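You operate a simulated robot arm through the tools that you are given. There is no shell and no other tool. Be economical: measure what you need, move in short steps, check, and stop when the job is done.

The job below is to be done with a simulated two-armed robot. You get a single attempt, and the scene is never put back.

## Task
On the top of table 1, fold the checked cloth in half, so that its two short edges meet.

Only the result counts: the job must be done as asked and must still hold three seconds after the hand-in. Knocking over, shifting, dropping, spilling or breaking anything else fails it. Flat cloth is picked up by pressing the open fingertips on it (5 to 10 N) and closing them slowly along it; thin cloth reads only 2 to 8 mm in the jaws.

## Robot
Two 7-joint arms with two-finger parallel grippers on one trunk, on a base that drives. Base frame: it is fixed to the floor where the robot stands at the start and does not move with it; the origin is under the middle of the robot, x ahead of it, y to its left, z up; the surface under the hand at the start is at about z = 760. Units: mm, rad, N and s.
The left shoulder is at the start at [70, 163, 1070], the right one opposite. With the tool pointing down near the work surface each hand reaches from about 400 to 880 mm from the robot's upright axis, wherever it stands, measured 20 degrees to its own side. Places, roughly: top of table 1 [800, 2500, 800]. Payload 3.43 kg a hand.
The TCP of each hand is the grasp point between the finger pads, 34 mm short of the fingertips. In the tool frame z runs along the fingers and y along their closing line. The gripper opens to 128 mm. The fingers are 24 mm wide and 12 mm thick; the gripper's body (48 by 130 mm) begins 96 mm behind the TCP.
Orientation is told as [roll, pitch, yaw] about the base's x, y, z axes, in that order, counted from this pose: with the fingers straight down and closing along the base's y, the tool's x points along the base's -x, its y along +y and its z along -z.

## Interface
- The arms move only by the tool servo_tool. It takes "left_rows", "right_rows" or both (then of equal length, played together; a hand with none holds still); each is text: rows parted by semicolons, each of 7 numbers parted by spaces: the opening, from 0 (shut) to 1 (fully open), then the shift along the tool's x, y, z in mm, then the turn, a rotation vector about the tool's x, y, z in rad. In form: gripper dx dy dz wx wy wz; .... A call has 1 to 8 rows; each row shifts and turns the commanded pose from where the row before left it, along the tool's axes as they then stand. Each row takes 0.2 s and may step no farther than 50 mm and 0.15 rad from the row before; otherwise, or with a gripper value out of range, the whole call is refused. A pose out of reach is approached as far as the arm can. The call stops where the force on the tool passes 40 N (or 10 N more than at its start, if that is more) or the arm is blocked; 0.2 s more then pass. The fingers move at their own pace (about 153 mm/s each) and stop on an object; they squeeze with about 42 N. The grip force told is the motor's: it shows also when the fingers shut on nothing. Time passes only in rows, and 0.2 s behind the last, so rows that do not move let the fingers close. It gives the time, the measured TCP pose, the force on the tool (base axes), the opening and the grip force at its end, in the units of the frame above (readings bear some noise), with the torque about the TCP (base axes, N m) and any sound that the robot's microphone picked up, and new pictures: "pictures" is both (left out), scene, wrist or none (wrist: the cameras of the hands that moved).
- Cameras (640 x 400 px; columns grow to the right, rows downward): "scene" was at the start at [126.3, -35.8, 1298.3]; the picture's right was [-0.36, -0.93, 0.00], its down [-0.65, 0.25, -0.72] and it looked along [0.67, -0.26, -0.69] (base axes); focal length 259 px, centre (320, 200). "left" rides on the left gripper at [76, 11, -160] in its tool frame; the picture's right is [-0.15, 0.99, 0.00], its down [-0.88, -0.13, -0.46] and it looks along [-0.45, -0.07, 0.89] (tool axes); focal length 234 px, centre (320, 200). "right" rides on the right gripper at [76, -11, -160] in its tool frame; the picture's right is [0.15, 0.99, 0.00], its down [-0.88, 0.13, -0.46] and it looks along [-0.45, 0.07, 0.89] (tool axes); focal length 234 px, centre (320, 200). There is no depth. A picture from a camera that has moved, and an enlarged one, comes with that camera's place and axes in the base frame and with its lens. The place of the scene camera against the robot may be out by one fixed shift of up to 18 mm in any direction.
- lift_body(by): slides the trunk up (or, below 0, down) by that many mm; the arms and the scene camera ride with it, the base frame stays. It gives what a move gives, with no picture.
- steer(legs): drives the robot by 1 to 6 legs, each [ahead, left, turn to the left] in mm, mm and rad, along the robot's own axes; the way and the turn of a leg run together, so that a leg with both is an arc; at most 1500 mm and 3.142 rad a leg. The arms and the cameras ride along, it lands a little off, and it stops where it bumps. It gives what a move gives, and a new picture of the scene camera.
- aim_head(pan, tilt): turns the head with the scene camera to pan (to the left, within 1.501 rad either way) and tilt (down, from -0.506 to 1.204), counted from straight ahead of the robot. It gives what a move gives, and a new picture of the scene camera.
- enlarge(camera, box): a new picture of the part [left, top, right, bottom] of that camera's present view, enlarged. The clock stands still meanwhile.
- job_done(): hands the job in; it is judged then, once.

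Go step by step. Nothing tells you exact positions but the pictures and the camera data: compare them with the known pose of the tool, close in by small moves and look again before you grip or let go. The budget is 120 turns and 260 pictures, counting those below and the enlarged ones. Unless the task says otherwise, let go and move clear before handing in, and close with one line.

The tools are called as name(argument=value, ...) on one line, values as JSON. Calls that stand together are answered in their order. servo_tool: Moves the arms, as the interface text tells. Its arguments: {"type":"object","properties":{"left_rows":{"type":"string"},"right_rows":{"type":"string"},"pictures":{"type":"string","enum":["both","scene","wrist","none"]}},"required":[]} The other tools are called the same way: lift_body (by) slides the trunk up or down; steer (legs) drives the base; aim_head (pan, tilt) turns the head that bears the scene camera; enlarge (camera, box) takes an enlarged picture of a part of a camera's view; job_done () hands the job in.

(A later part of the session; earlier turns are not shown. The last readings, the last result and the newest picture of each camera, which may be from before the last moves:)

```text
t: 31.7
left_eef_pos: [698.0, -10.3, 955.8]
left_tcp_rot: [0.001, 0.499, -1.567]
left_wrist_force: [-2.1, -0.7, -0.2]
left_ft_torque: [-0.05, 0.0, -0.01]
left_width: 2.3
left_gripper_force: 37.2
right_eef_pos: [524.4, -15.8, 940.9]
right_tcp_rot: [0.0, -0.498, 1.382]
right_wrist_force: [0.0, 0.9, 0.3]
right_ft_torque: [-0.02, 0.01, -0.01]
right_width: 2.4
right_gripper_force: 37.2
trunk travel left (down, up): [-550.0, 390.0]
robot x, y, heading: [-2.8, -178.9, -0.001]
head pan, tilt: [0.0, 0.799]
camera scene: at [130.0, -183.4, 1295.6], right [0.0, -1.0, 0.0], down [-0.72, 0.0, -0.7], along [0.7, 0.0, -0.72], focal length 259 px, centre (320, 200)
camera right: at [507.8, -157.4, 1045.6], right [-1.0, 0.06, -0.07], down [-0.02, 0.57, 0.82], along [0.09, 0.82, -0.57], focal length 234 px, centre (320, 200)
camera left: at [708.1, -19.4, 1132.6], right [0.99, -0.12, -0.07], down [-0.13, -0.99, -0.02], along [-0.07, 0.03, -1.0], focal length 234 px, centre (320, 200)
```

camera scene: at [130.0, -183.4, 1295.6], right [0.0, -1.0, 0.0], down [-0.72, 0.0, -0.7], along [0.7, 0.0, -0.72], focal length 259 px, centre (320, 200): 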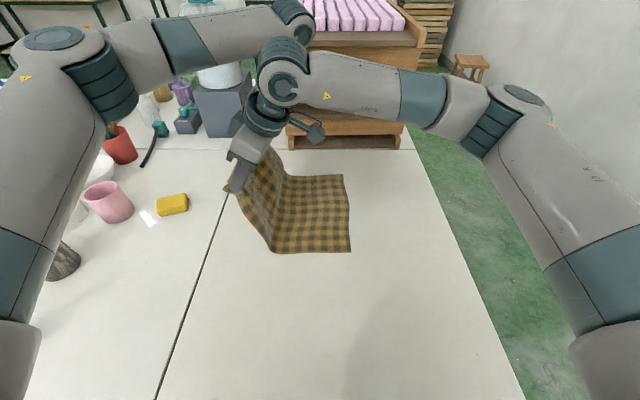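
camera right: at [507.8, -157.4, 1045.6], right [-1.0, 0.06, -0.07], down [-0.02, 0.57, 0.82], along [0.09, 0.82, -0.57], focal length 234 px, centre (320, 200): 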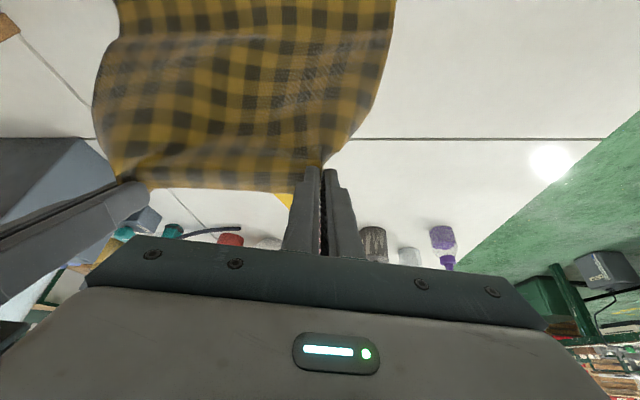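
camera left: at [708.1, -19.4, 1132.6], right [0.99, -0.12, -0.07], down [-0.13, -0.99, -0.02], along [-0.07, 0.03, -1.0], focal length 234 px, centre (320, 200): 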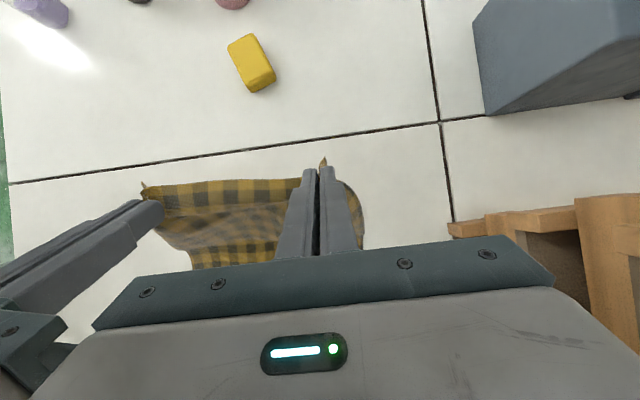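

The cloth is taut now and its base line sits close to the middle. I swing again along a nearly taut arc.

servo_tool(left_rows="0 -16.26 0 -13.43 0 0 0; 0 -16.26 0 -13.43 0 0 0; 0 -16.26 0 -13.43 0 0 0; 0 -21.63 0 -8.39 0 0 0; 0 -21.63 0 -8.39 0 0 0; 0 -23.19 0 -2.4 0 0 0; 0 -23.19 0 -2.4 0 0 0", right_rows="0 14.08 -3.44 -12.58 0 0 0; 0 14.08 -3.44 -12.58 0 0 0; 0 14.08 -3.44 -12.58 0 0 0; 0 19.56 -3.86 -7.26 0 0 0; 0 19.56 -3.86 -7.26 0 0 0; 0 21.09 -3.68 -2.4 0 0 0; 0 21.09 -3.68 -2.4 0 0 0", pictures="scene")

```text
t: 33.3
left_eef_pos: [697.3, -164.6, 946.0]
left_tcp_rot: [0.001, 0.502, -1.566]
left_wrist_force: [-0.9, -0.2, -0.3]
left_ft_torque: [0.03, -0.03, 0.03]
left_width: 2.1
left_gripper_force: 37.3
right_eef_pos: [525.1, -156.4, 932.9]
right_tcp_rot: [0.002, -0.502, 1.382]
right_wrist_force: [0.8, -0.5, 0.1]
right_ft_torque: [0.05, -0.02, -0.04]
right_width: 2.5
right_gripper_force: 37.8
trunk travel left (down, up): [-550.0, 390.0]
robot x, y, heading: [2.3, -176.6, -0.001]
head pan, tilt: [0.0, 0.799]
camera scene: at [130.7, -186.7, 1295.7], right [0.0, -1.0, 0.0], down [-0.72, 0.0, -0.7], along [0.7, 0.0, -0.72], focal length 259 px, centre (320, 200)
```

scene: 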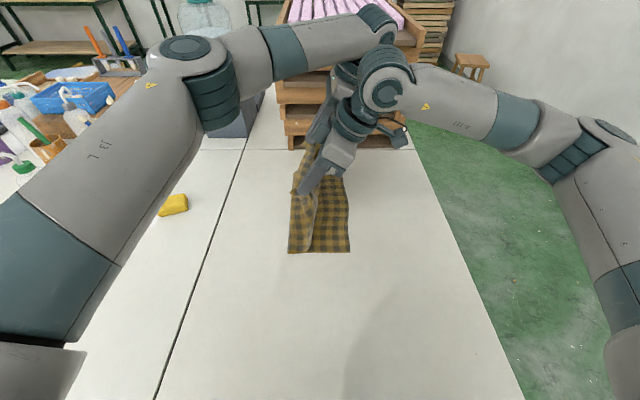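

The base line rolled to about −105 although the arc was tight, which may just be motion lag. I wait a second and look again.

servo_tool(left_rows="0 0 0 0 0 0 0; 0 0 0 0 0 0 0; 0 0 0 0 0 0 0; 0 0 0 0 0 0 0; 0 0 0 0 0 0 0", pictures="both")

enlarge(camera="scene", box=[240, 130, 400, 270])

enlarge(camera="right", box=[0, 0, 640, 400])

```text
t: 34.5
left_eef_pos: [697.1, -163.0, 945.6]
left_tcp_rot: [-0.002, 0.5, -1.569]
left_wrist_force: [-0.8, 0.1, -1.0]
left_ft_torque: [-0.01, 0.03, -0.01]
left_width: 2.4
left_gripper_force: 37.2
right_eef_pos: [524.1, -155.5, 932.6]
right_tcp_rot: [0.0, -0.501, 1.382]
right_wrist_force: [0.0, -0.2, -0.5]
right_ft_torque: [0.01, -0.02, 0.01]
right_width: 2.8
right_gripper_force: 36.7
trunk travel left (down, up): [-550.0, 390.0]
robot x, y, heading: [1.6, -175.3, 0.009]
head pan, tilt: [0.0, 0.799]
camera scene: at [130.6, -184.8, 1295.6], right [0.0, -1.0, 0.0], down [-0.72, 0.0, -0.7], along [0.7, 0.0, -0.72], focal length 259 px, centre (320, 200)
camera left: at [707.0, -172.2, 1121.5], right [0.99, -0.12, -0.07], down [-0.13, -0.99, -0.02], along [-0.07, 0.03, -1.0], focal length 234 px, centre (320, 200)
```

scene: 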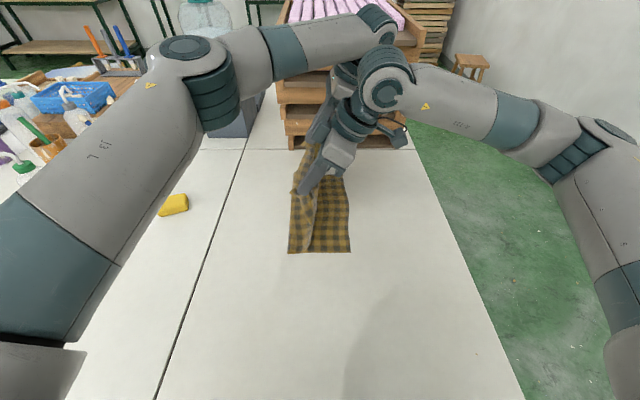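
left: 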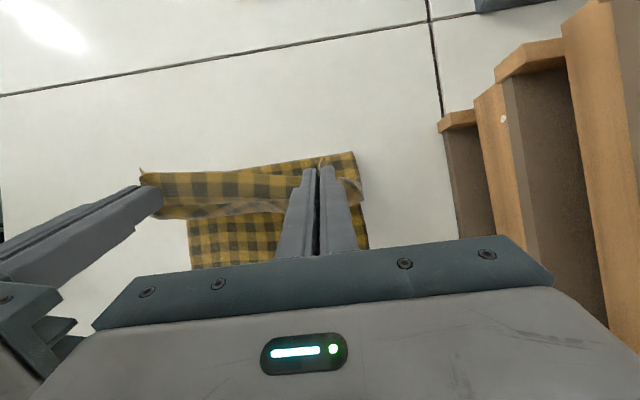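

```text
2.86 times, centred on (320, 200) of scene
camera zoom: at [130.6, -184.8, 1295.6], right [0.0, -1.0, 0.0], down [-0.72, 0.0, -0.7], along [0.7, 0.0, -0.72], focal length 740 px, centre (320, 200)
```

zoom: 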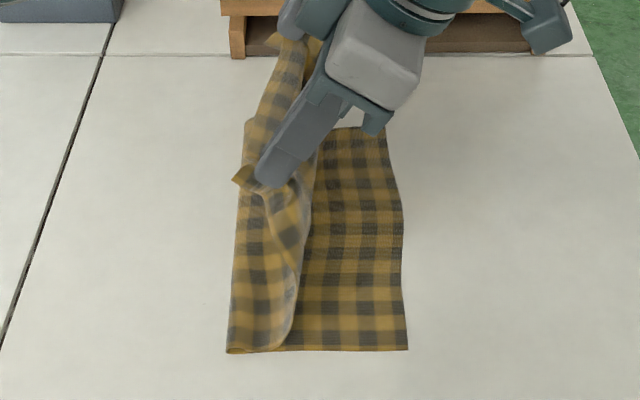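

```text
1.00 times, centred on (320, 200) of right (not enlarged: the box is as wide or as high as the picture)
camera zoom: at [508.1, -296.8, 1036.2], right [-1.0, 0.06, -0.07], down [-0.02, 0.57, 0.82], along [0.09, 0.82, -0.57], focal length 234 px, centre (320, 200)
```

zoom: 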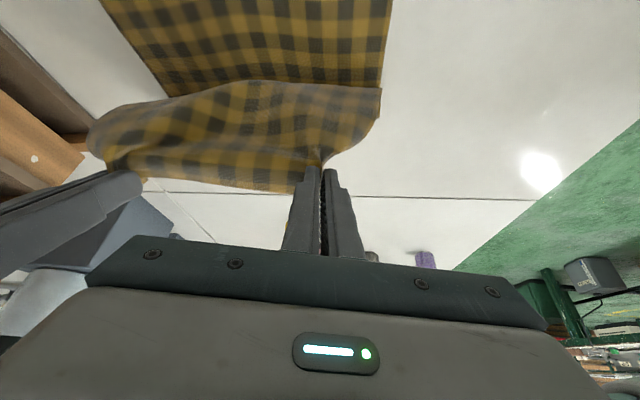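

Zooming in shows the cloth is soft and hangs straight down from the hands, so the right path is up to just above the intended fold line and then a 45° descending line, not a circle. I go back to the left and repeat it that way.

servo_tool(left_rows="0 23.19 0 2.4 0 0 0; 0 23.19 0 2.4 0 0 0; 0 21.63 0 8.39 0 0 0; 0 21.63 0 8.39 0 0 0; 0 16.26 0 13.43 0 0 0; 0 16.26 0 13.43 0 0 0; 0 16.26 0 13.43 0 0 0; 0 0 0 0 0 0 0", right_rows="0 -21.09 3.68 2.4 0 0 0; 0 -21.09 3.68 2.4 0 0 0; 0 -19.56 3.86 7.26 0 0 0; 0 -19.56 3.86 7.26 0 0 0; 0 -14.08 3.44 12.58 0 0 0; 0 -14.08 3.44 12.58 0 0 0; 0 -14.08 3.44 12.58 0 0 0; 0 0 0 0 0 0 0", pictures="none")

enlarge(camera="scene", box=[200, 130, 400, 270])

```text
t: 36.3
left_eef_pos: [697.5, -11.0, 957.5]
left_tcp_rot: [-0.001, 0.5, -1.566]
left_wrist_force: [-0.3, -0.7, 0.2]
left_ft_torque: [0.03, 0.0, 0.01]
left_width: 2.1
left_gripper_force: 36.5
right_eef_pos: [525.1, -17.7, 942.2]
right_tcp_rot: [0.0, -0.5, 1.382]
right_wrist_force: [-0.7, 0.7, -0.3]
right_ft_torque: [0.01, 0.0, -0.01]
right_width: 2.7
right_gripper_force: 37.6
trunk travel left (down, up): [-550.0, 390.0]
robot x, y, heading: [-0.3, -175.6, 0.003]
head pan, tilt: [0.0, 0.799]
```

```text
2.86 times, centred on (300, 200) of scene
camera zoom: at [130.6, -185.9, 1295.6], right [0.0, -1.0, 0.0], down [-0.72, 0.0, -0.7], along [0.7, 0.0, -0.72], focal length 740 px, centre (377, 200)
```

zoom: 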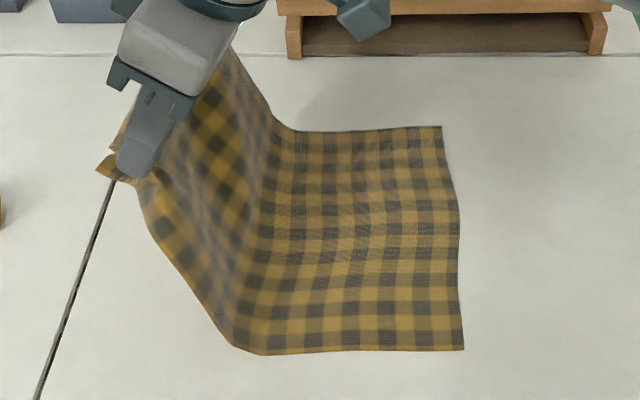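

servo_tool(left_rows="0 -1.6 0 19.6 0 0 0; 0 -1.6 0 19.6 0 0 0; 0 0 0 0 0 0 0; 0 -13.43 0 -15.59 0 0 0; 0 -13.43 0 -15.59 0 0 0; 0 -13.43 0 -15.59 0 0 0; 0 -13.43 0 -15.59 0 0 0; 0 0 0 0 0 0 0", right_rows="0 1.72 1.47 19.57 0 0 0; 0 1.72 1.47 19.57 0 0 0; 0 0 0 0 0 0 0; 0 11.39 -3.22 -15.05 0 0 0; 0 11.39 -3.22 -15.05 0 0 0; 0 11.39 -3.22 -15.05 0 0 0; 0 11.39 -3.22 -15.05 0 0 0; 0 0 0 0 0 0 0", pictures="none")

enlarge(camera="scene", box=[200, 130, 400, 270])

```text
t: 38.1
left_eef_pos: [697.2, -70.4, 950.4]
left_tcp_rot: [-0.002, 0.498, -1.568]
left_wrist_force: [0.2, 0.5, -0.7]
left_ft_torque: [-0.03, -0.03, 0.02]
left_width: 2.4
left_gripper_force: 36.7
right_eef_pos: [524.2, -70.6, 937.8]
right_tcp_rot: [0.0, -0.5, 1.384]
right_wrist_force: [0.2, 0.6, -0.4]
right_ft_torque: [-0.01, -0.01, -0.04]
right_width: 2.7
right_gripper_force: 37.4
trunk travel left (down, up): [-550.0, 390.0]
robot x, y, heading: [1.6, -178.3, -0.001]
head pan, tilt: [0.0, 0.799]
```

```text
2.86 times, centred on (300, 200) of scene
camera zoom: at [130.8, -183.6, 1295.6], right [0.0, -1.0, 0.0], down [-0.72, 0.0, -0.7], along [0.7, 0.0, -0.72], focal length 740 px, centre (377, 200)
```

zoom: 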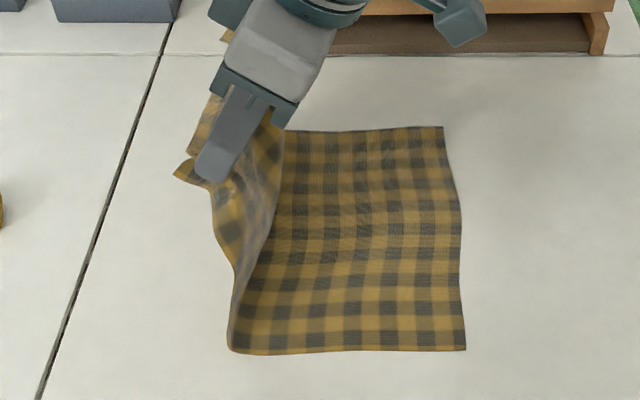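

The lower layer now spans 199 mm with the fold a touch left of the middle, as wanted. I descend along the 45° line.

servo_tool(left_rows="0 -16.68 0 -9.1 0 0 0; 0 -23.84 0 4.65 0 0 0; 0 -23.84 0 4.65 0 0 0; 0 -23.84 0 4.65 0 0 0; 0 -23.84 0 4.65 0 0 0; 0 -23.84 0 4.65 0 0 0; 0 0 0 0 0 0 0", right_rows="0 14.67 -3.13 -8 0 0 0; 0 21.88 -3.16 4.8 0 0 0; 0 21.88 -3.16 4.8 0 0 0; 0 21.88 -3.16 4.8 0 0 0; 0 21.88 -3.16 4.8 0 0 0; 0 21.88 -3.16 4.8 0 0 0; 0 0 0 0 0 0 0", pictures="wrist")

enlarge(camera="scene", box=[200, 130, 400, 270])

```text
t: 39.7
left_eef_pos: [696.5, -183.4, 873.6]
left_tcp_rot: [-0.002, 0.5, -1.566]
left_wrist_force: [-1.7, 0.0, -1.2]
left_ft_torque: [-0.02, 0.02, 0.0]
left_width: 2.2
left_gripper_force: 37.2
right_eef_pos: [522.8, -174.0, 863.5]
right_tcp_rot: [-0.001, -0.5, 1.382]
right_wrist_force: [1.0, 0.1, -0.4]
right_ft_torque: [-0.03, -0.03, -0.07]
right_width: 2.8
right_gripper_force: 36.9
trunk travel left (down, up): [-550.0, 390.0]
robot x, y, heading: [-0.4, -179.2, 0.005]
head pan, tilt: [0.0, 0.799]
camera right: at [506.7, -315.6, 967.2], right [-1.0, 0.06, -0.07], down [-0.02, 0.57, 0.82], along [0.09, 0.82, -0.57], focal length 234 px, centre (320, 200)
camera left: at [707.1, -191.3, 1049.7], right [0.99, -0.12, -0.07], down [-0.13, -0.99, -0.02], along [-0.07, 0.03, -1.0], focal length 234 px, centre (320, 200)
```

right: 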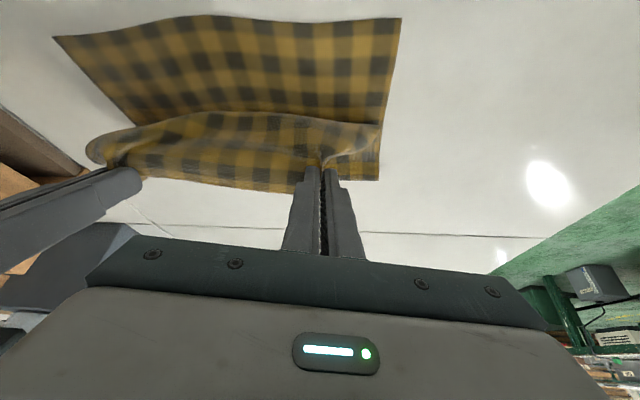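
left: 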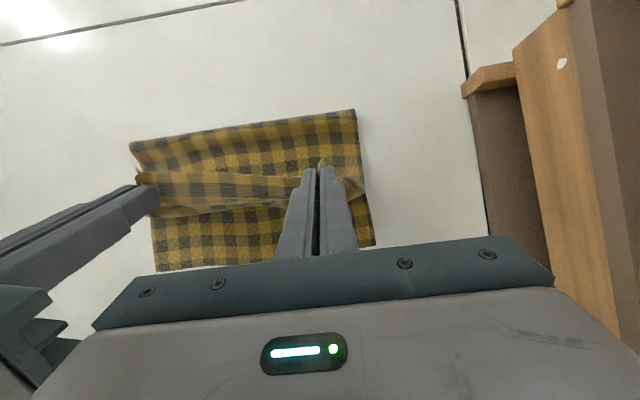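

```text
2.86 times, centred on (300, 200) of scene
camera zoom: at [130.7, -183.9, 1295.6], right [0.0, -1.0, 0.0], down [-0.72, 0.0, -0.7], along [0.7, 0.0, -0.72], focal length 740 px, centre (377, 200)
```

zoom: 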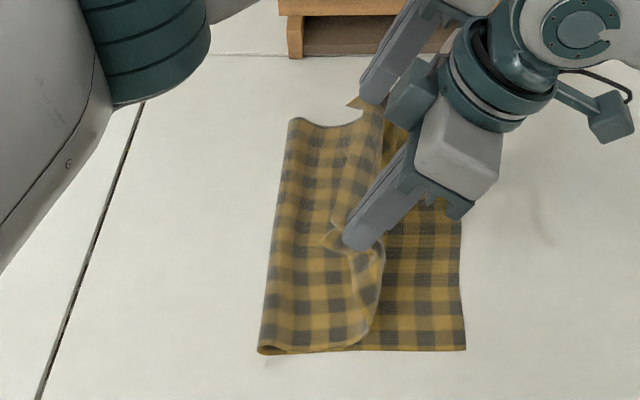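

The fold has drifted to about −80 but it is still slack, so descending steeper and earlier should hold it farther left. I back up along the same path, go a bit further left, and try the steeper line.

servo_tool(left_rows="0 23.84 0 -4.65 0 0 0; 0 23.84 0 -4.65 0 0 0; 0 23.84 0 -4.65 0 0 0; 0 23.84 0 -4.65 0 0 0; 0 23.84 0 -4.65 0 0 0; 0 16.68 0 9.1 0 0 0; 0 17.2 0 20.7 0 0 0; 0 0 0 0 0 0 0", right_rows="0 -21.88 3.16 -4.8 0 0 0; 0 -21.88 3.16 -4.8 0 0 0; 0 -21.88 3.16 -4.8 0 0 0; 0 -21.88 3.16 -4.8 0 0 0; 0 -21.88 3.16 -4.8 0 0 0; 0 -14.67 3.13 8 0 0 0; 0 -16.8 4.6 20.6 0 0 0; 0 0 0 0 0 0 0", pictures="none")

enlarge(camera="scene", box=[200, 130, 400, 270])

```text
t: 41.5
left_eef_pos: [697.8, -47.4, 941.7]
left_tcp_rot: [-0.001, 0.501, -1.566]
left_wrist_force: [-0.5, -1.0, 0.0]
left_ft_torque: [0.01, -0.05, 0.01]
left_width: 2.8
left_gripper_force: 36.6
right_eef_pos: [524.6, -46.7, 926.1]
right_tcp_rot: [-0.002, -0.502, 1.381]
right_wrist_force: [0.1, -0.2, 0.1]
right_ft_torque: [0.03, 0.02, -0.04]
right_width: 3.0
right_gripper_force: 37.6
trunk travel left (down, up): [-550.0, 390.0]
robot x, y, heading: [0.4, -180.0, 0.005]
head pan, tilt: [0.0, 0.799]
```

```text
2.86 times, centred on (300, 200) of scene
camera zoom: at [130.2, -186.4, 1295.7], right [0.0, -1.0, 0.0], down [-0.72, 0.0, -0.7], along [0.7, 0.0, -0.72], focal length 740 px, centre (377, 200)
```

zoom: 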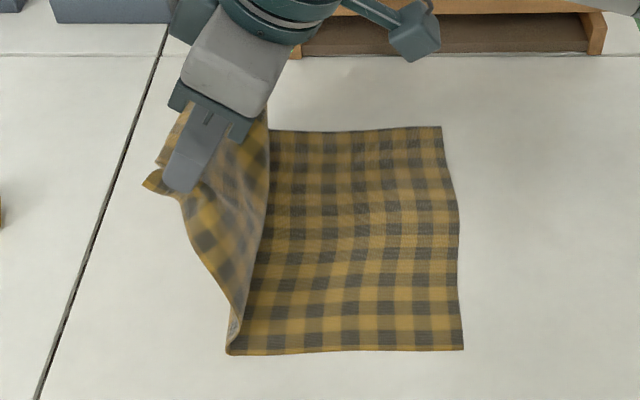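

servo_tool(left_rows="0 -19.24 0 12.29 0 0 0; 0 -19.24 0 12.29 0 0 0; 0 -19.24 0 12.29 0 0 0; 0 -19.24 0 12.29 0 0 0; 0 0 0 0 0 0 0; 0 -21.95 0 -11.98 0 0 0; 0 -21.95 0 -11.98 0 0 0", right_rows="0 19.07 -2.02 12.38 0 0 0; 0 19.07 -2.02 12.38 0 0 0; 0 19.07 -2.02 12.38 0 0 0; 0 19.07 -2.02 12.38 0 0 0; 0 0 0 0 0 0 0; 0 21.58 -4.6 -11.78 0 0 0; 0 21.58 -4.6 -11.78 0 0 0", pictures="none")

enlarge(camera="scene", box=[200, 130, 400, 270])

```text
t: 43.1
left_eef_pos: [695.7, -140.0, 859.9]
left_tcp_rot: [0.0, 0.502, -1.567]
left_wrist_force: [-0.3, 0.2, 0.7]
left_ft_torque: [0.02, 0.0, -0.02]
left_width: 2.3
left_gripper_force: 37.4
right_eef_pos: [524.2, -142.1, 847.8]
right_tcp_rot: [-0.001, -0.501, 1.38]
right_wrist_force: [-0.3, -0.3, 0.0]
right_ft_torque: [-0.02, -0.01, -0.01]
right_width: 2.9
right_gripper_force: 37.6
trunk travel left (down, up): [-550.0, 390.0]
robot x, y, heading: [1.2, -181.4, 0.007]
head pan, tilt: [0.0, 0.799]
```

```text
2.86 times, centred on (300, 200) of scene
camera zoom: at [130.2, -186.0, 1295.7], right [0.0, -1.0, 0.0], down [-0.72, 0.0, -0.7], along [0.7, 0.0, -0.72], focal length 740 px, centre (377, 200)
```

zoom: 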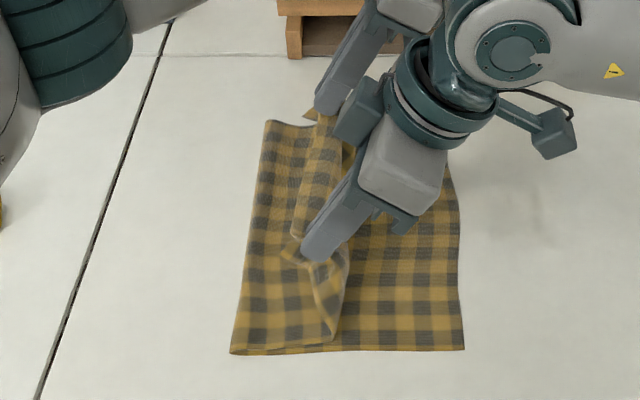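

The fold is now flat and at about −63, right where it should be. I carry on to the right, low.

servo_tool(left_rows="0 -21.39 0 -2.56 0 0 0; 0 -21.39 0 -2.56 0 0 0; 0 -21.39 0 -2.56 0 0 0; 0 -21.39 0 -2.56 0 0 0; 0 -21.39 0 -2.56 0 0 0; 0 0 0 0 0 0 0", right_rows="0 17.54 -3.13 -2.74 0 0 0; 0 17.54 -3.13 -2.74 0 0 0; 0 17.54 -3.13 -2.74 0 0 0; 0 17.54 -3.13 -2.74 0 0 0; 0 17.54 -3.13 -2.74 0 0 0; 0 0 0 0 0 0 0", pictures="wrist")

enlarge(camera="scene", box=[200, 130, 400, 270])

```text
t: 44.5
left_eef_pos: [698.2, -238.1, 819.3]
left_tcp_rot: [-0.004, 0.499, -1.568]
left_wrist_force: [-6.3, 1.1, 0.7]
left_ft_torque: [0.03, 0.24, 0.08]
left_width: 2.7
left_gripper_force: 37.1
right_eef_pos: [524.4, -208.7, 823.3]
right_tcp_rot: [-0.003, -0.499, 1.38]
right_wrist_force: [6.0, -1.2, -0.7]
right_ft_torque: [-0.07, -0.2, -0.16]
right_width: 2.6
right_gripper_force: 36.7
right hand out of reach, approached as far as the arm can: row 5
trunk travel left (down, up): [-550.0, 390.0]
robot x, y, heading: [3.9, -180.7, 0.002]
head pan, tilt: [0.0, 0.799]
camera right: at [507.2, -349.6, 927.5], right [-1.0, 0.06, -0.07], down [-0.02, 0.57, 0.82], along [0.09, 0.82, -0.57], focal length 234 px, centre (320, 200)
camera left: at [708.0, -248.1, 995.7], right [0.99, -0.12, -0.07], down [-0.13, -0.99, -0.02], along [-0.07, 0.03, -1.0], focal length 234 px, centre (320, 200)
```

right: 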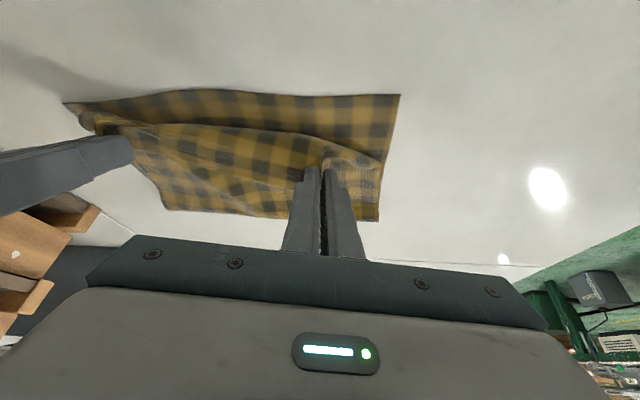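
left: 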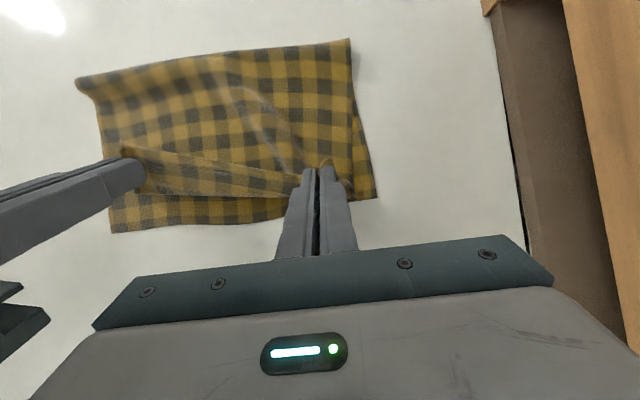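

```text
2.86 times, centred on (300, 200) of scene
camera zoom: at [130.6, -183.8, 1295.6], right [0.0, -1.0, 0.0], down [-0.72, 0.0, -0.7], along [0.7, 0.0, -0.72], focal length 740 px, centre (377, 200)
```

zoom: 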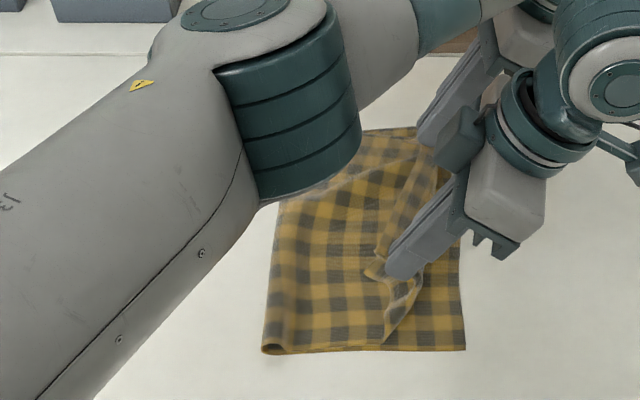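

The right hand hit its yaw limit and lagged, and the fold was drawn a little. I ease that yaw off, bring both pinches to their places over the right edge and lower them.

servo_tool(left_rows="0 0 0 0 0 0 0; 0 0 0 0 0 0 0; 0 -8.34 0 -4.55 0 0 0; 0 -8.34 0 -4.55 0 0 0; 0 -4.07 0 7.46 0 0 0; 0 -4.07 0 7.46 0 0 0; 0 0 0 0 0 0 0", right_rows="0 0 0 0 0.072 0 0.131; 0 0 0 0 0.072 0 0.131; 0 12.4 -7.5 -6.75 0 0 0; 0 12.4 -7.5 -6.75 0 0 0; 0 5 0 9.2 0 0 0; 0 5 0 9.2 0 0 0; 0 0 0 0 0 0 0", pictures="wrist")

enlarge(camera="scene", box=[200, 130, 400, 270])

```text
t: 46.1
left_eef_pos: [697.1, -253.0, 802.9]
left_tcp_rot: [-0.001, 0.499, -1.567]
left_wrist_force: [-0.2, -0.2, 0.8]
left_ft_torque: [-0.01, 0.0, 0.0]
left_width: 2.2
left_gripper_force: 37.5
left hand out of reach, approached as far as the arm can: row 5
right_eef_pos: [522.9, -240.4, 801.3]
right_tcp_rot: [-0.003, -0.501, 1.084]
right_wrist_force: [0.4, 1.0, 1.4]
right_ft_torque: [0.04, 0.0, 0.04]
right_width: 2.7
right_gripper_force: 37.2
trunk travel left (down, up): [-550.0, 390.0]
robot x, y, heading: [7.4, -182.3, 0.005]
head pan, tilt: [0.0, 0.799]
camera right: at [465.8, -371.7, 905.7], right [-0.93, 0.35, -0.07], down [0.14, 0.55, 0.82], along [0.33, 0.76, -0.56], focal length 234 px, centre (320, 200)
camera left: at [707.2, -261.9, 980.0], right [0.99, -0.12, -0.07], down [-0.13, -0.99, -0.02], along [-0.07, 0.03, -1.0], focal length 234 px, centre (320, 200)
```

right: 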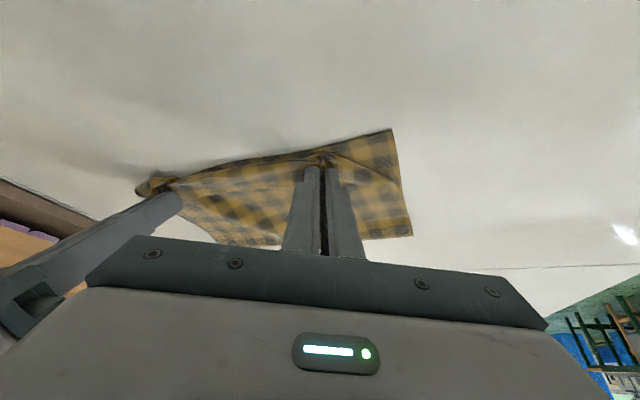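
left: 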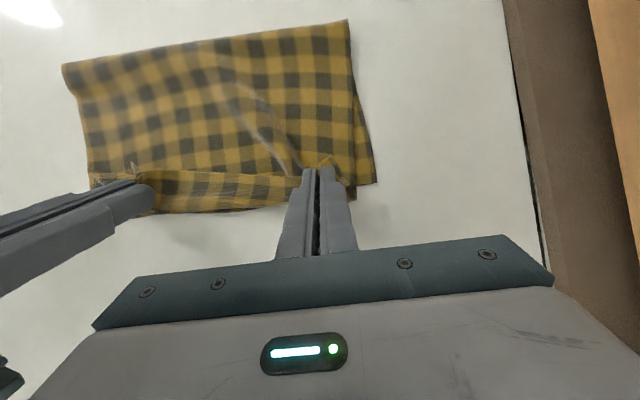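

```text
2.86 times, centred on (300, 200) of scene
camera zoom: at [130.4, -184.6, 1295.7], right [0.0, -1.0, 0.0], down [-0.72, 0.0, -0.7], along [0.7, 0.0, -0.72], focal length 740 px, centre (377, 200)
```

zoom: 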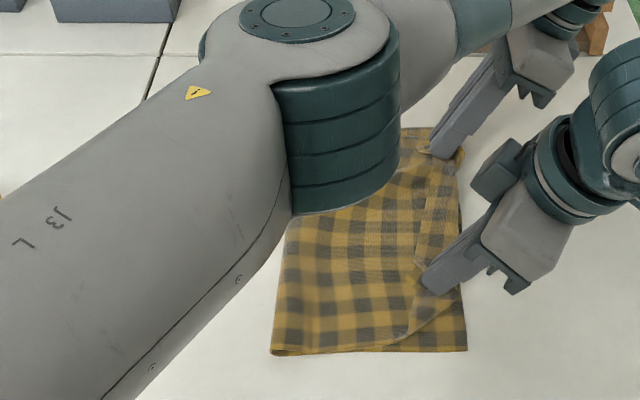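

The edge has flipped back and there is about 60 mm too much upper layer, so I redo the swing with two changes: the base 60 mm further right, to stay off the arm limits, and a higher path once the fold is laid. I go back up and left first.

servo_tool(left_rows="0 25.05 0 0.45 0 0 0; 0 25.05 0 0.45 0 0 0; 0 25.05 0 0.45 0 0 0; 0 25.05 0 0.45 0 0 0; 0 25.05 0 0.45 0 0 0; 0 25.05 0 0.45 0 0 0; 0 25.05 0 0.45 0 0 0; 0 25.05 0 0.45 0 0 0", right_rows="0 -21.36 9.87 -0.2 0 0 0; 0 -21.36 9.87 -0.2 0 0 0; 0 -21.36 9.87 -0.2 0 0 0; 0 -21.36 9.87 -0.2 0 0 0; 0 -21.36 9.87 -0.2 0 0 0; 0 -21.36 9.87 -0.2 0 0 0; 0 -21.36 9.87 -0.2 0 0 0; 0 -21.36 9.87 -0.2 0 0 0", pictures="none")

servo_tool(left_rows="0 25.05 0 0.45 0 0 0; 0 25.05 0 0.45 0 0 0; 0 25.05 0 0.45 0 0 0; 0 25.05 0 0.45 0 0 0; 0 0 0 0 0 0 0; 0 0 0 0 0 0 0", right_rows="0 -21.36 9.87 -0.2 0 0 0; 0 -21.36 9.87 -0.2 0 0 0; 0 -21.36 9.87 -0.2 0 0 0; 0 -21.36 9.87 -0.2 0 0 0; 0 0 0 0 -0.072 0 -0.131; 0 0 0 0 -0.072 0 -0.131", pictures="scene")

```text
t: 47.9
left_eef_pos: [697.9, -74.4, 895.5]
left_tcp_rot: [-0.003, 0.501, -1.567]
left_wrist_force: [-0.6, 0.6, 0.0]
left_ft_torque: [-0.02, 0.02, 0.0]
left_width: 2.5
left_gripper_force: 37.4
right_eef_pos: [523.9, -68.3, 886.0]
right_tcp_rot: [-0.002, -0.5, 1.084]
right_wrist_force: [-0.2, 0.1, 1.5]
right_ft_torque: [-0.03, -0.05, 0.04]
right_width: 2.8
right_gripper_force: 36.8
trunk travel left (down, up): [-550.0, 390.0]
robot x, y, heading: [-2.4, -181.1, 0.003]
head pan, tilt: [0.0, 0.799]
```

```text
t: 49.3
left_eef_pos: [696.1, 14.4, 942.6]
left_tcp_rot: [-0.001, 0.498, -1.566]
left_wrist_force: [-1.2, 0.9, -0.2]
left_ft_torque: [0.01, -0.05, 0.02]
left_width: 2.0
left_gripper_force: 37.4
right_eef_pos: [524.2, 14.7, 927.1]
right_tcp_rot: [0.0, -0.498, 1.384]
right_wrist_force: [-1.3, 0.5, 0.0]
right_ft_torque: [0.0, -0.01, -0.01]
right_width: 2.6
right_gripper_force: 37.9
trunk travel left (down, up): [-550.0, 390.0]
robot x, y, heading: [1.1, -179.3, 0.003]
head pan, tilt: [0.0, 0.799]
camera scene: at [130.6, -184.1, 1295.6], right [0.0, -1.0, 0.0], down [-0.72, 0.0, -0.7], along [0.7, 0.0, -0.72], focal length 259 px, centre (320, 200)
```

scene: 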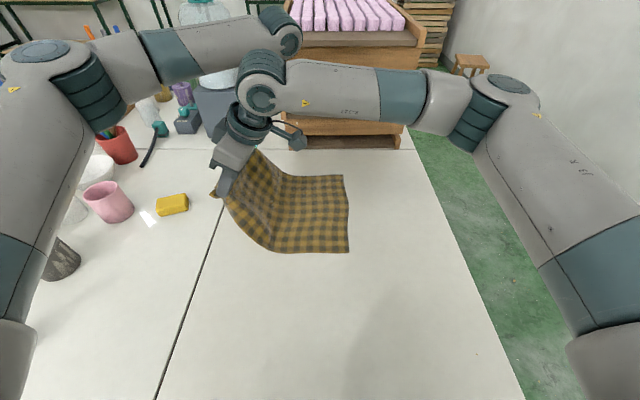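

I drive the base 60 mm to the right and tilt the wrists further.

steer(legs=[[0, -60, 0]])

servo_tool(left_rows="0 0 0 0 0 0.1 0; 0 0 0 0 0 0.1 0; 0 0 0 0 0 0.1 0; 0 0 0 0 0 0 0", right_rows="0 0 0 0 0 -0.1 0; 0 0 0 0 0 -0.1 0; 0 0 0 0 0 -0.1 0; 0 0 0 0 0 0 0", pictures="none")

enlarge(camera="scene", box=[180, 130, 380, 270])

```text
t: 50.2
left_eef_pos: [693.3, -8.6, 942.6]
left_tcp_rot: [-0.002, 0.504, -1.561]
left_wrist_force: [0.0, -0.5, 0.1]
left_ft_torque: [0.03, -0.01, 0.01]
left_width: 2.5
left_gripper_force: 37.2
right_eef_pos: [521.0, -8.2, 928.3]
right_tcp_rot: [0.003, -0.503, 1.389]
right_wrist_force: [-0.1, 0.6, -0.6]
right_ft_torque: [0.01, 0.0, -0.03]
right_width: 2.7
right_gripper_force: 37.5
trunk travel left (down, up): [-550.0, 390.0]
robot x, y, heading: [-1.8, -204.4, 0.011]
head pan, tilt: [0.0, 0.799]
stopped in leg 1: the robot was blocked; the commanded pose is now the measured one
camera scene: at [128.1, -211.4, 1295.7], right [0.01, -1.0, 0.0], down [-0.72, -0.01, -0.7], along [0.7, 0.01, -0.72], focal length 259 px, centre (320, 200)
```

scene: 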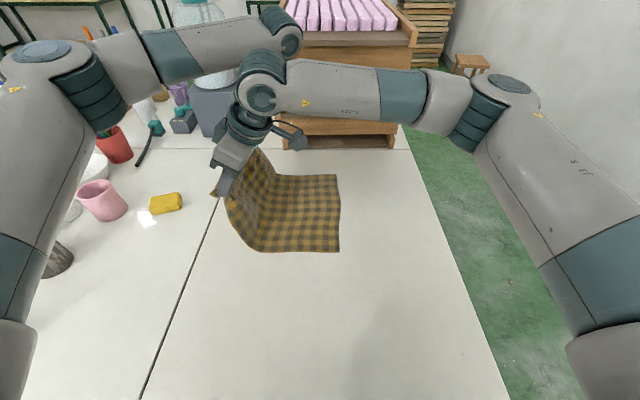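

```text
t: 51.2
left_eef_pos: [693.7, -4.7, 943.4]
left_tcp_rot: [-0.002, 0.801, -1.559]
left_wrist_force: [-0.4, 0.9, 0.8]
left_ft_torque: [0.0, -0.04, -0.01]
left_width: 2.3
left_gripper_force: 36.8
right_eef_pos: [520.8, -5.4, 925.4]
right_tcp_rot: [0.001, -0.802, 1.391]
right_wrist_force: [0.2, 0.3, -0.1]
right_ft_torque: [-0.01, 0.02, -0.06]
right_width: 2.7
right_gripper_force: 36.9
trunk travel left (down, up): [-550.0, 390.0]
robot x, y, heading: [-2.7, -198.1, 0.011]
head pan, tilt: [0.0, 0.799]
```

```text
2.86 times, centred on (280, 200) of scene
camera zoom: at [128.3, -207.3, 1295.7], right [0.01, -1.0, 0.0], down [-0.72, -0.01, -0.7], along [0.7, 0.01, -0.72], focal length 740 px, centre (434, 200)
```

zoom: 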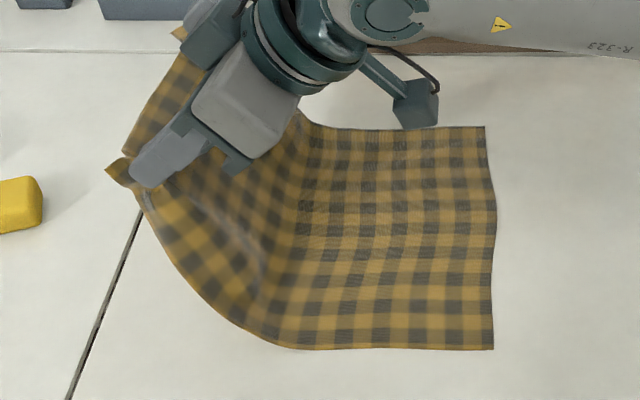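

The base is blocked at y≈−200, probably by the table's frame, and that position is enough. With more tilt I lay the fold down again on the steep path.

servo_tool(left_rows="0 -19.2 0 -16.2 0 0 0; 0 -19.2 0 -16.2 0 0 0; 0 -22 0 6.05 0 0 0; 0 -22 0 6.05 0 0 0; 0 -22 0 6.05 0 0 0; 0 -22 0 6.05 0 0 0; 0 -17.4 0 -17.9 0 0 0; 0 -17.4 0 -17.9 0 0 0", right_rows="0 18.9 -4.5 -15.9 0 0 0; 0 18.9 -4.5 -15.9 0 0 0; 0 21.9 -2 6.17 0 0 0; 0 21.9 -2 6.17 0 0 0; 0 21.9 -2 6.17 0 0 0; 0 21.9 -2 6.17 0 0 0; 0 17.15 -4.5 -17.65 0 0 0; 0 17.15 -4.5 -17.65 0 0 0", pictures="wrist")

enlarge(camera="scene", box=[180, 130, 380, 270])

```text
t: 53.0
left_eef_pos: [693.6, -148.9, 857.3]
left_tcp_rot: [-0.002, 0.802, -1.559]
left_wrist_force: [-0.3, -0.7, -0.6]
left_ft_torque: [0.02, -0.05, 0.01]
left_width: 2.2
left_gripper_force: 37.4
right_eef_pos: [521.1, -152.6, 841.5]
right_tcp_rot: [0.002, -0.8, 1.392]
right_wrist_force: [0.7, -0.2, -0.4]
right_ft_torque: [-0.02, 0.0, -0.03]
right_width: 2.5
right_gripper_force: 36.7
trunk travel left (down, up): [-550.0, 390.0]
robot x, y, heading: [-1.4, -204.6, 0.014]
head pan, tilt: [0.0, 0.799]
camera right: at [501.9, -318.3, 898.1], right [-0.99, 0.08, -0.1], down [-0.08, 0.3, 0.95], along [0.1, 0.95, -0.3], focal length 234 px, centre (320, 200)
camera left: at [704.0, -209.9, 1022.5], right [0.99, -0.09, -0.11], down [-0.12, -0.94, -0.32], along [-0.07, 0.33, -0.94], focal length 234 px, centre (320, 200)
```

right: 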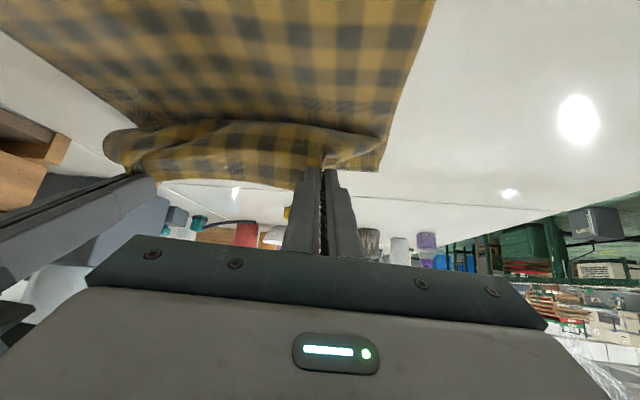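
left: 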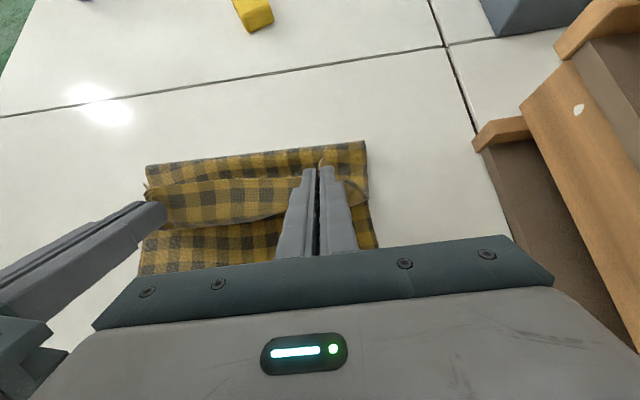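

```text
2.86 times, centred on (280, 200) of scene
camera zoom: at [128.3, -209.7, 1295.6], right [0.01, -1.0, 0.0], down [-0.72, -0.01, -0.7], along [0.7, 0.01, -0.72], focal length 740 px, centre (434, 200)
```

zoom: 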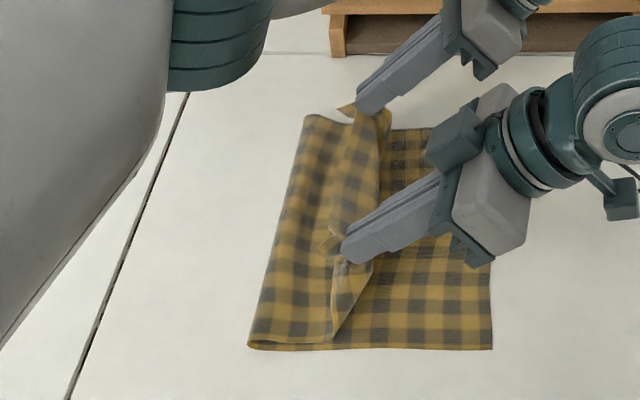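

Fold position is excellent, with the lower layer about 204 mm, slightly generous. I bring the edge rightward and down, easing the wrists away from their limits.

servo_tool(left_rows="0 -11.8 0 -15 0 0 0; 0 -19 0 -8 0 -0.1 0; 0 -22.3 0 -3.1 0 -0.1 0; 0 -24.7 0 2.5 0 -0.1 0; 0 -19.9 0 5.1 0 0 0; 0 0 0 0 0 0 0", right_rows="0 8.1 -2.9 -14.1 0 0 0; 0 13.85 -2.9 -8.5 0 0 0; 0 16.7 -2.9 -5.7 0.072 0 0.07; 0 19.6 -4.5 -2.9 0.072 0 0.07; 0 21 -6 -1.5 0.072 0 0.07; 0 0 0 0 0 0 0", pictures="wrist")

enlarge(camera="scene", box=[180, 130, 380, 270])

```text
t: 54.4
left_eef_pos: [696.4, -239.1, 807.4]
left_tcp_rot: [-0.003, 0.5, -1.558]
left_wrist_force: [0.1, -0.4, -0.2]
left_ft_torque: [-0.07, -0.03, 0.0]
left_width: 2.3
left_gripper_force: 37.3
right_eef_pos: [520.7, -231.3, 807.8]
right_tcp_rot: [0.0, -0.798, 1.089]
right_wrist_force: [0.4, 0.7, 0.2]
right_ft_torque: [-0.03, -0.01, 0.04]
right_width: 2.6
right_gripper_force: 37.2
trunk travel left (down, up): [-550.0, 390.0]
robot x, y, heading: [0.8, -198.5, 0.014]
head pan, tilt: [0.0, 0.799]
camera right: at [452.5, -384.4, 864.1], right [-0.92, 0.37, -0.1], down [0.02, 0.31, 0.95], along [0.38, 0.88, -0.3], focal length 234 px, centre (320, 200)
camera left: at [706.2, -248.7, 983.9], right [0.99, -0.12, -0.07], down [-0.12, -0.99, -0.02], along [-0.07, 0.03, -1.0], focal length 234 px, centre (320, 200)
```

right: 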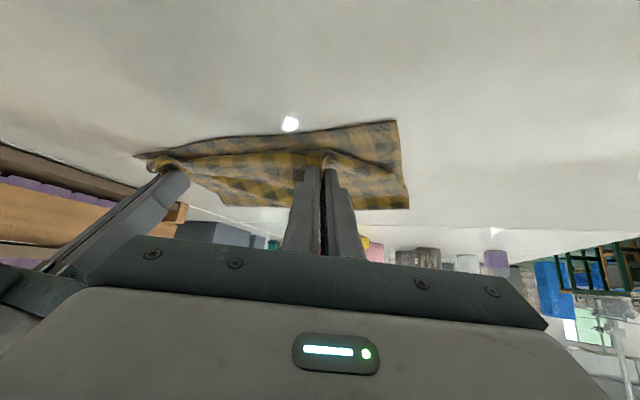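
left: 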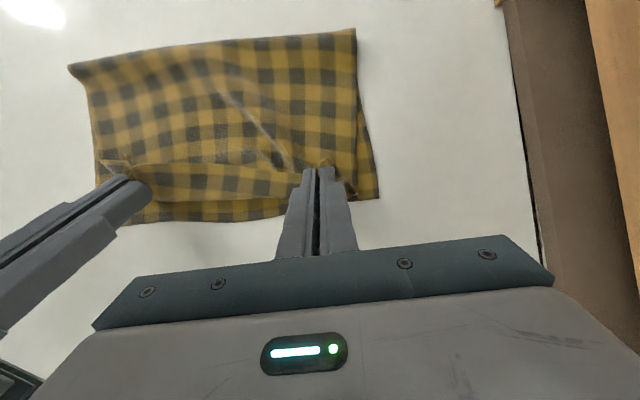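

```text
2.86 times, centred on (280, 200) of scene
camera zoom: at [128.6, -207.1, 1295.6], right [0.01, -1.0, 0.0], down [-0.72, -0.01, -0.7], along [0.7, 0.01, -0.72], focal length 740 px, centre (434, 200)
```

zoom: 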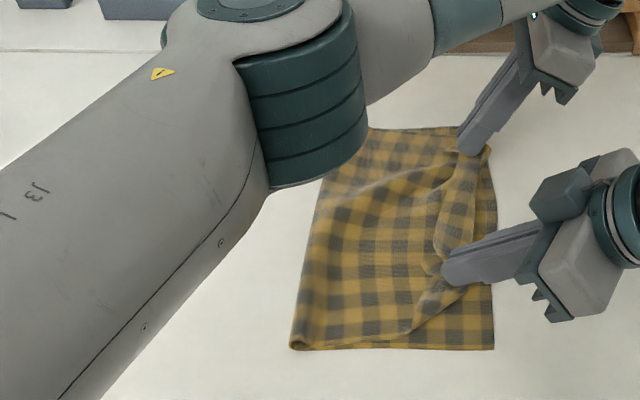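

The fold is at about −78 after rounding and the edge strip is curled back some 30 mm. The layers slide easily on each other, so I push the held edge 20 mm back left and down before releasing.

servo_tool(left_rows="0 8.8 0 4.8 0 0 0; 0 8.8 0 4.8 0 0 0; 0 -2.9 0 5.3 0 0 0; 0 0 0 0 0 0 0", right_rows="0 -6.2 4.65 6.35 0 0 0; 0 -6.2 4.65 6.35 0 0 0; 0 7.2 0 7 0 0 0; 0 0 0 0 0 0 0", pictures="wrist")

enlarge(camera="scene", box=[180, 130, 380, 270])

```text
t: 55.4
left_eef_pos: [693.9, -218.9, 802.0]
left_tcp_rot: [0.001, 0.501, -1.559]
left_wrist_force: [-0.3, 0.2, 0.4]
left_ft_torque: [0.0, -0.06, 0.01]
left_width: 2.3
left_gripper_force: 36.9
right_eef_pos: [520.1, -212.5, 798.5]
right_tcp_rot: [-0.001, -0.801, 1.093]
right_wrist_force: [0.8, -0.6, 7.1]
right_ft_torque: [0.08, -0.09, 0.02]
right_width: 2.9
right_gripper_force: 37.4
trunk travel left (down, up): [-550.0, 390.0]
robot x, y, heading: [-0.5, -202.2, 0.009]
head pan, tilt: [0.0, 0.799]
camera right: at [452.1, -364.5, 854.6], right [-0.92, 0.37, -0.11], down [0.01, 0.31, 0.95], along [0.38, 0.88, -0.3], focal length 234 px, centre (320, 200)
camera left: at [704.6, -229.2, 978.5], right [0.99, -0.12, -0.07], down [-0.12, -0.99, -0.02], along [-0.07, 0.03, -1.0], focal length 234 px, centre (320, 200)
```

right: 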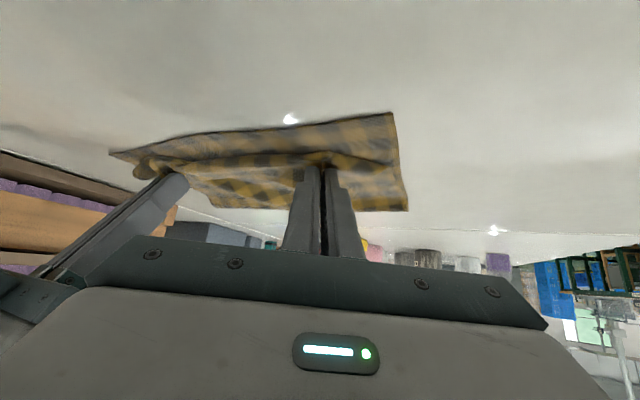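
left: 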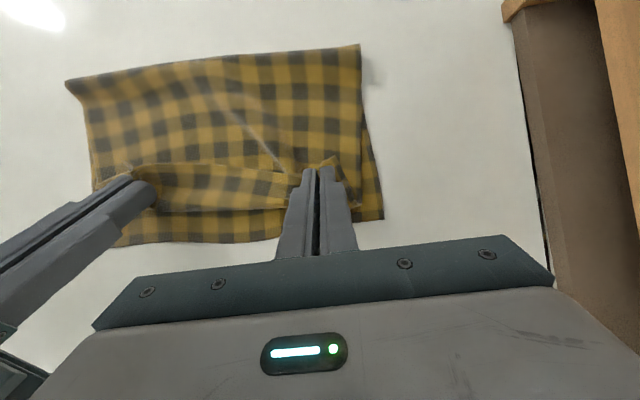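

```text
2.86 times, centred on (280, 200) of scene
camera zoom: at [127.9, -208.1, 1295.8], right [0.01, -1.0, 0.0], down [-0.72, -0.01, -0.7], along [0.7, 0.01, -0.72], focal length 740 px, centre (434, 200)
```

zoom: 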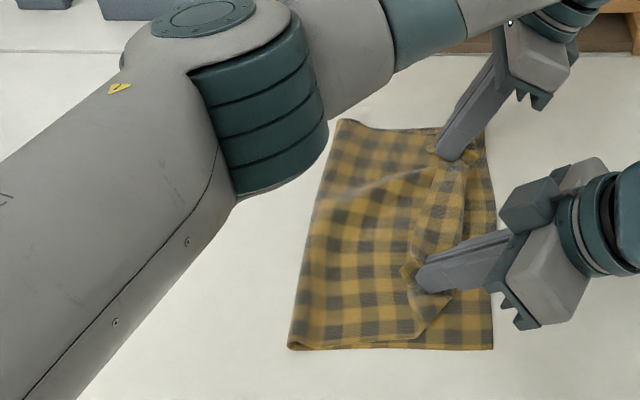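

I release gently and back both hands off along their fingers to see how the edge relaxes.

servo_tool(left_rows="0.05 0 0 0 0 0 0; 0.12 0 0 0 0 0 0; 0.2 0 0 0 0 0 0; 0.2 0 0 -15 0 0 0; 0.2 0 0 -35 0 0 0; 0.2 0 0 -45 0 0 0; 0.2 0 0 -45 0 0 0", right_rows="0.05 0 0 -2 0 0 0; 0.12 0 0 0 0 0 0; 0.2 0 0 0 0 0 0; 0.2 0 0 -15 0 0 0; 0.2 0 0 -35 0 0 0; 0.2 0 0 -45 0 0 0; 0.2 0 0 -45 0 0 0", pictures="both")

enlarge(camera="scene", box=[200, 130, 400, 270])

```text
t: 57.0
left_eef_pos: [688.3, -277.4, 924.1]
left_tcp_rot: [-0.001, 0.5, -1.56]
left_wrist_force: [0.2, 0.2, 0.2]
left_ft_torque: [-0.02, -0.06, -0.01]
left_width: 25.4
left_gripper_force: 0.1
left hand out of reach, approached as far as the arm can: row 7
right_eef_pos: [472.4, -299.2, 898.6]
right_tcp_rot: [-0.004, -0.801, 1.093]
right_wrist_force: [-0.3, -0.4, -0.2]
right_ft_torque: [-0.02, 0.01, -0.02]
right_width: 25.4
right_gripper_force: 0.1
trunk travel left (down, up): [-550.0, 390.0]
robot x, y, heading: [-2.0, -203.4, 0.018]
head pan, tilt: [0.0, 0.799]
camera scene: at [126.6, -208.1, 1295.7], right [0.01, -1.0, 0.0], down [-0.72, -0.01, -0.7], along [0.7, 0.01, -0.72], focal length 259 px, centre (320, 200)
camera right: at [404.7, -452.0, 955.3], right [-0.92, 0.37, -0.11], down [0.02, 0.31, 0.95], along [0.38, 0.88, -0.3], focal length 234 px, centre (320, 200)
camera left: at [698.0, -286.8, 1101.6], right [0.99, -0.12, -0.07], down [-0.12, -0.99, -0.02], along [-0.07, 0.03, -1.0], focal length 234 px, centre (320, 200)
```

scene: 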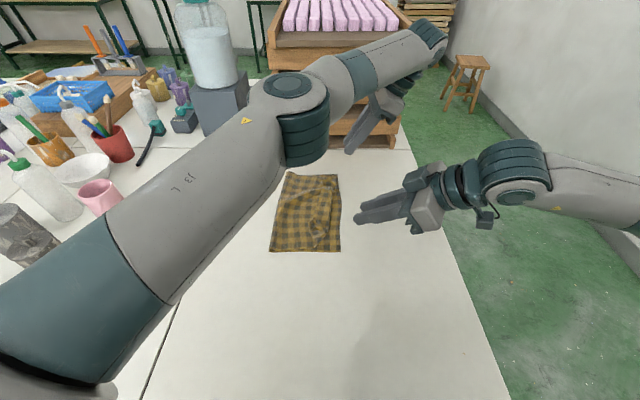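
right: 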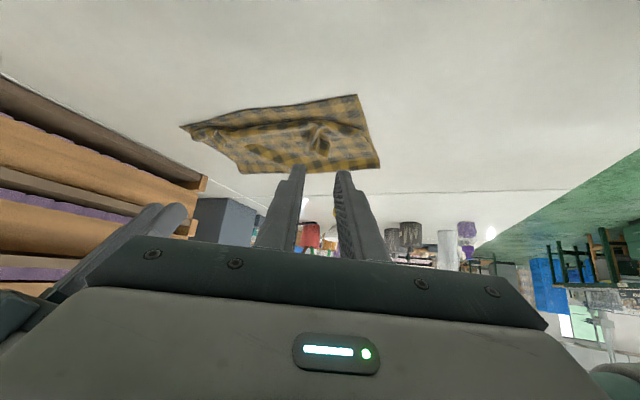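
left: 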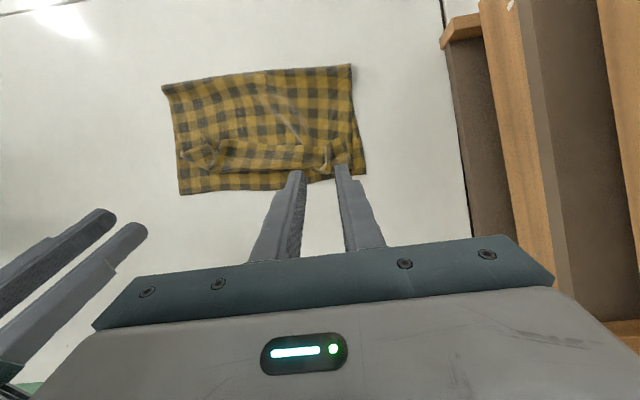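

```text
2.86 times, centred on (300, 200) of scene
camera zoom: at [126.6, -208.1, 1295.7], right [0.01, -1.0, 0.0], down [-0.72, -0.01, -0.7], along [0.7, 0.01, -0.72], focal length 740 px, centre (377, 200)
```

zoom: 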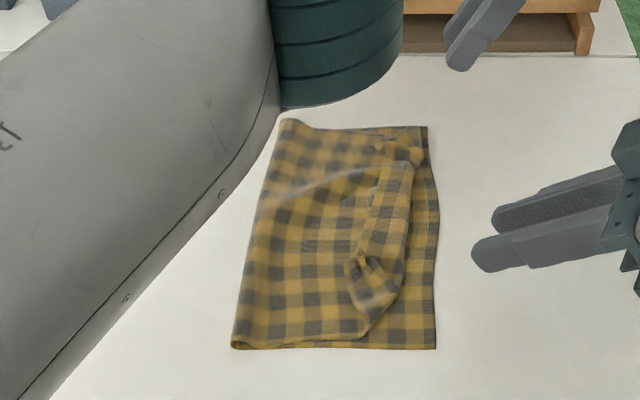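

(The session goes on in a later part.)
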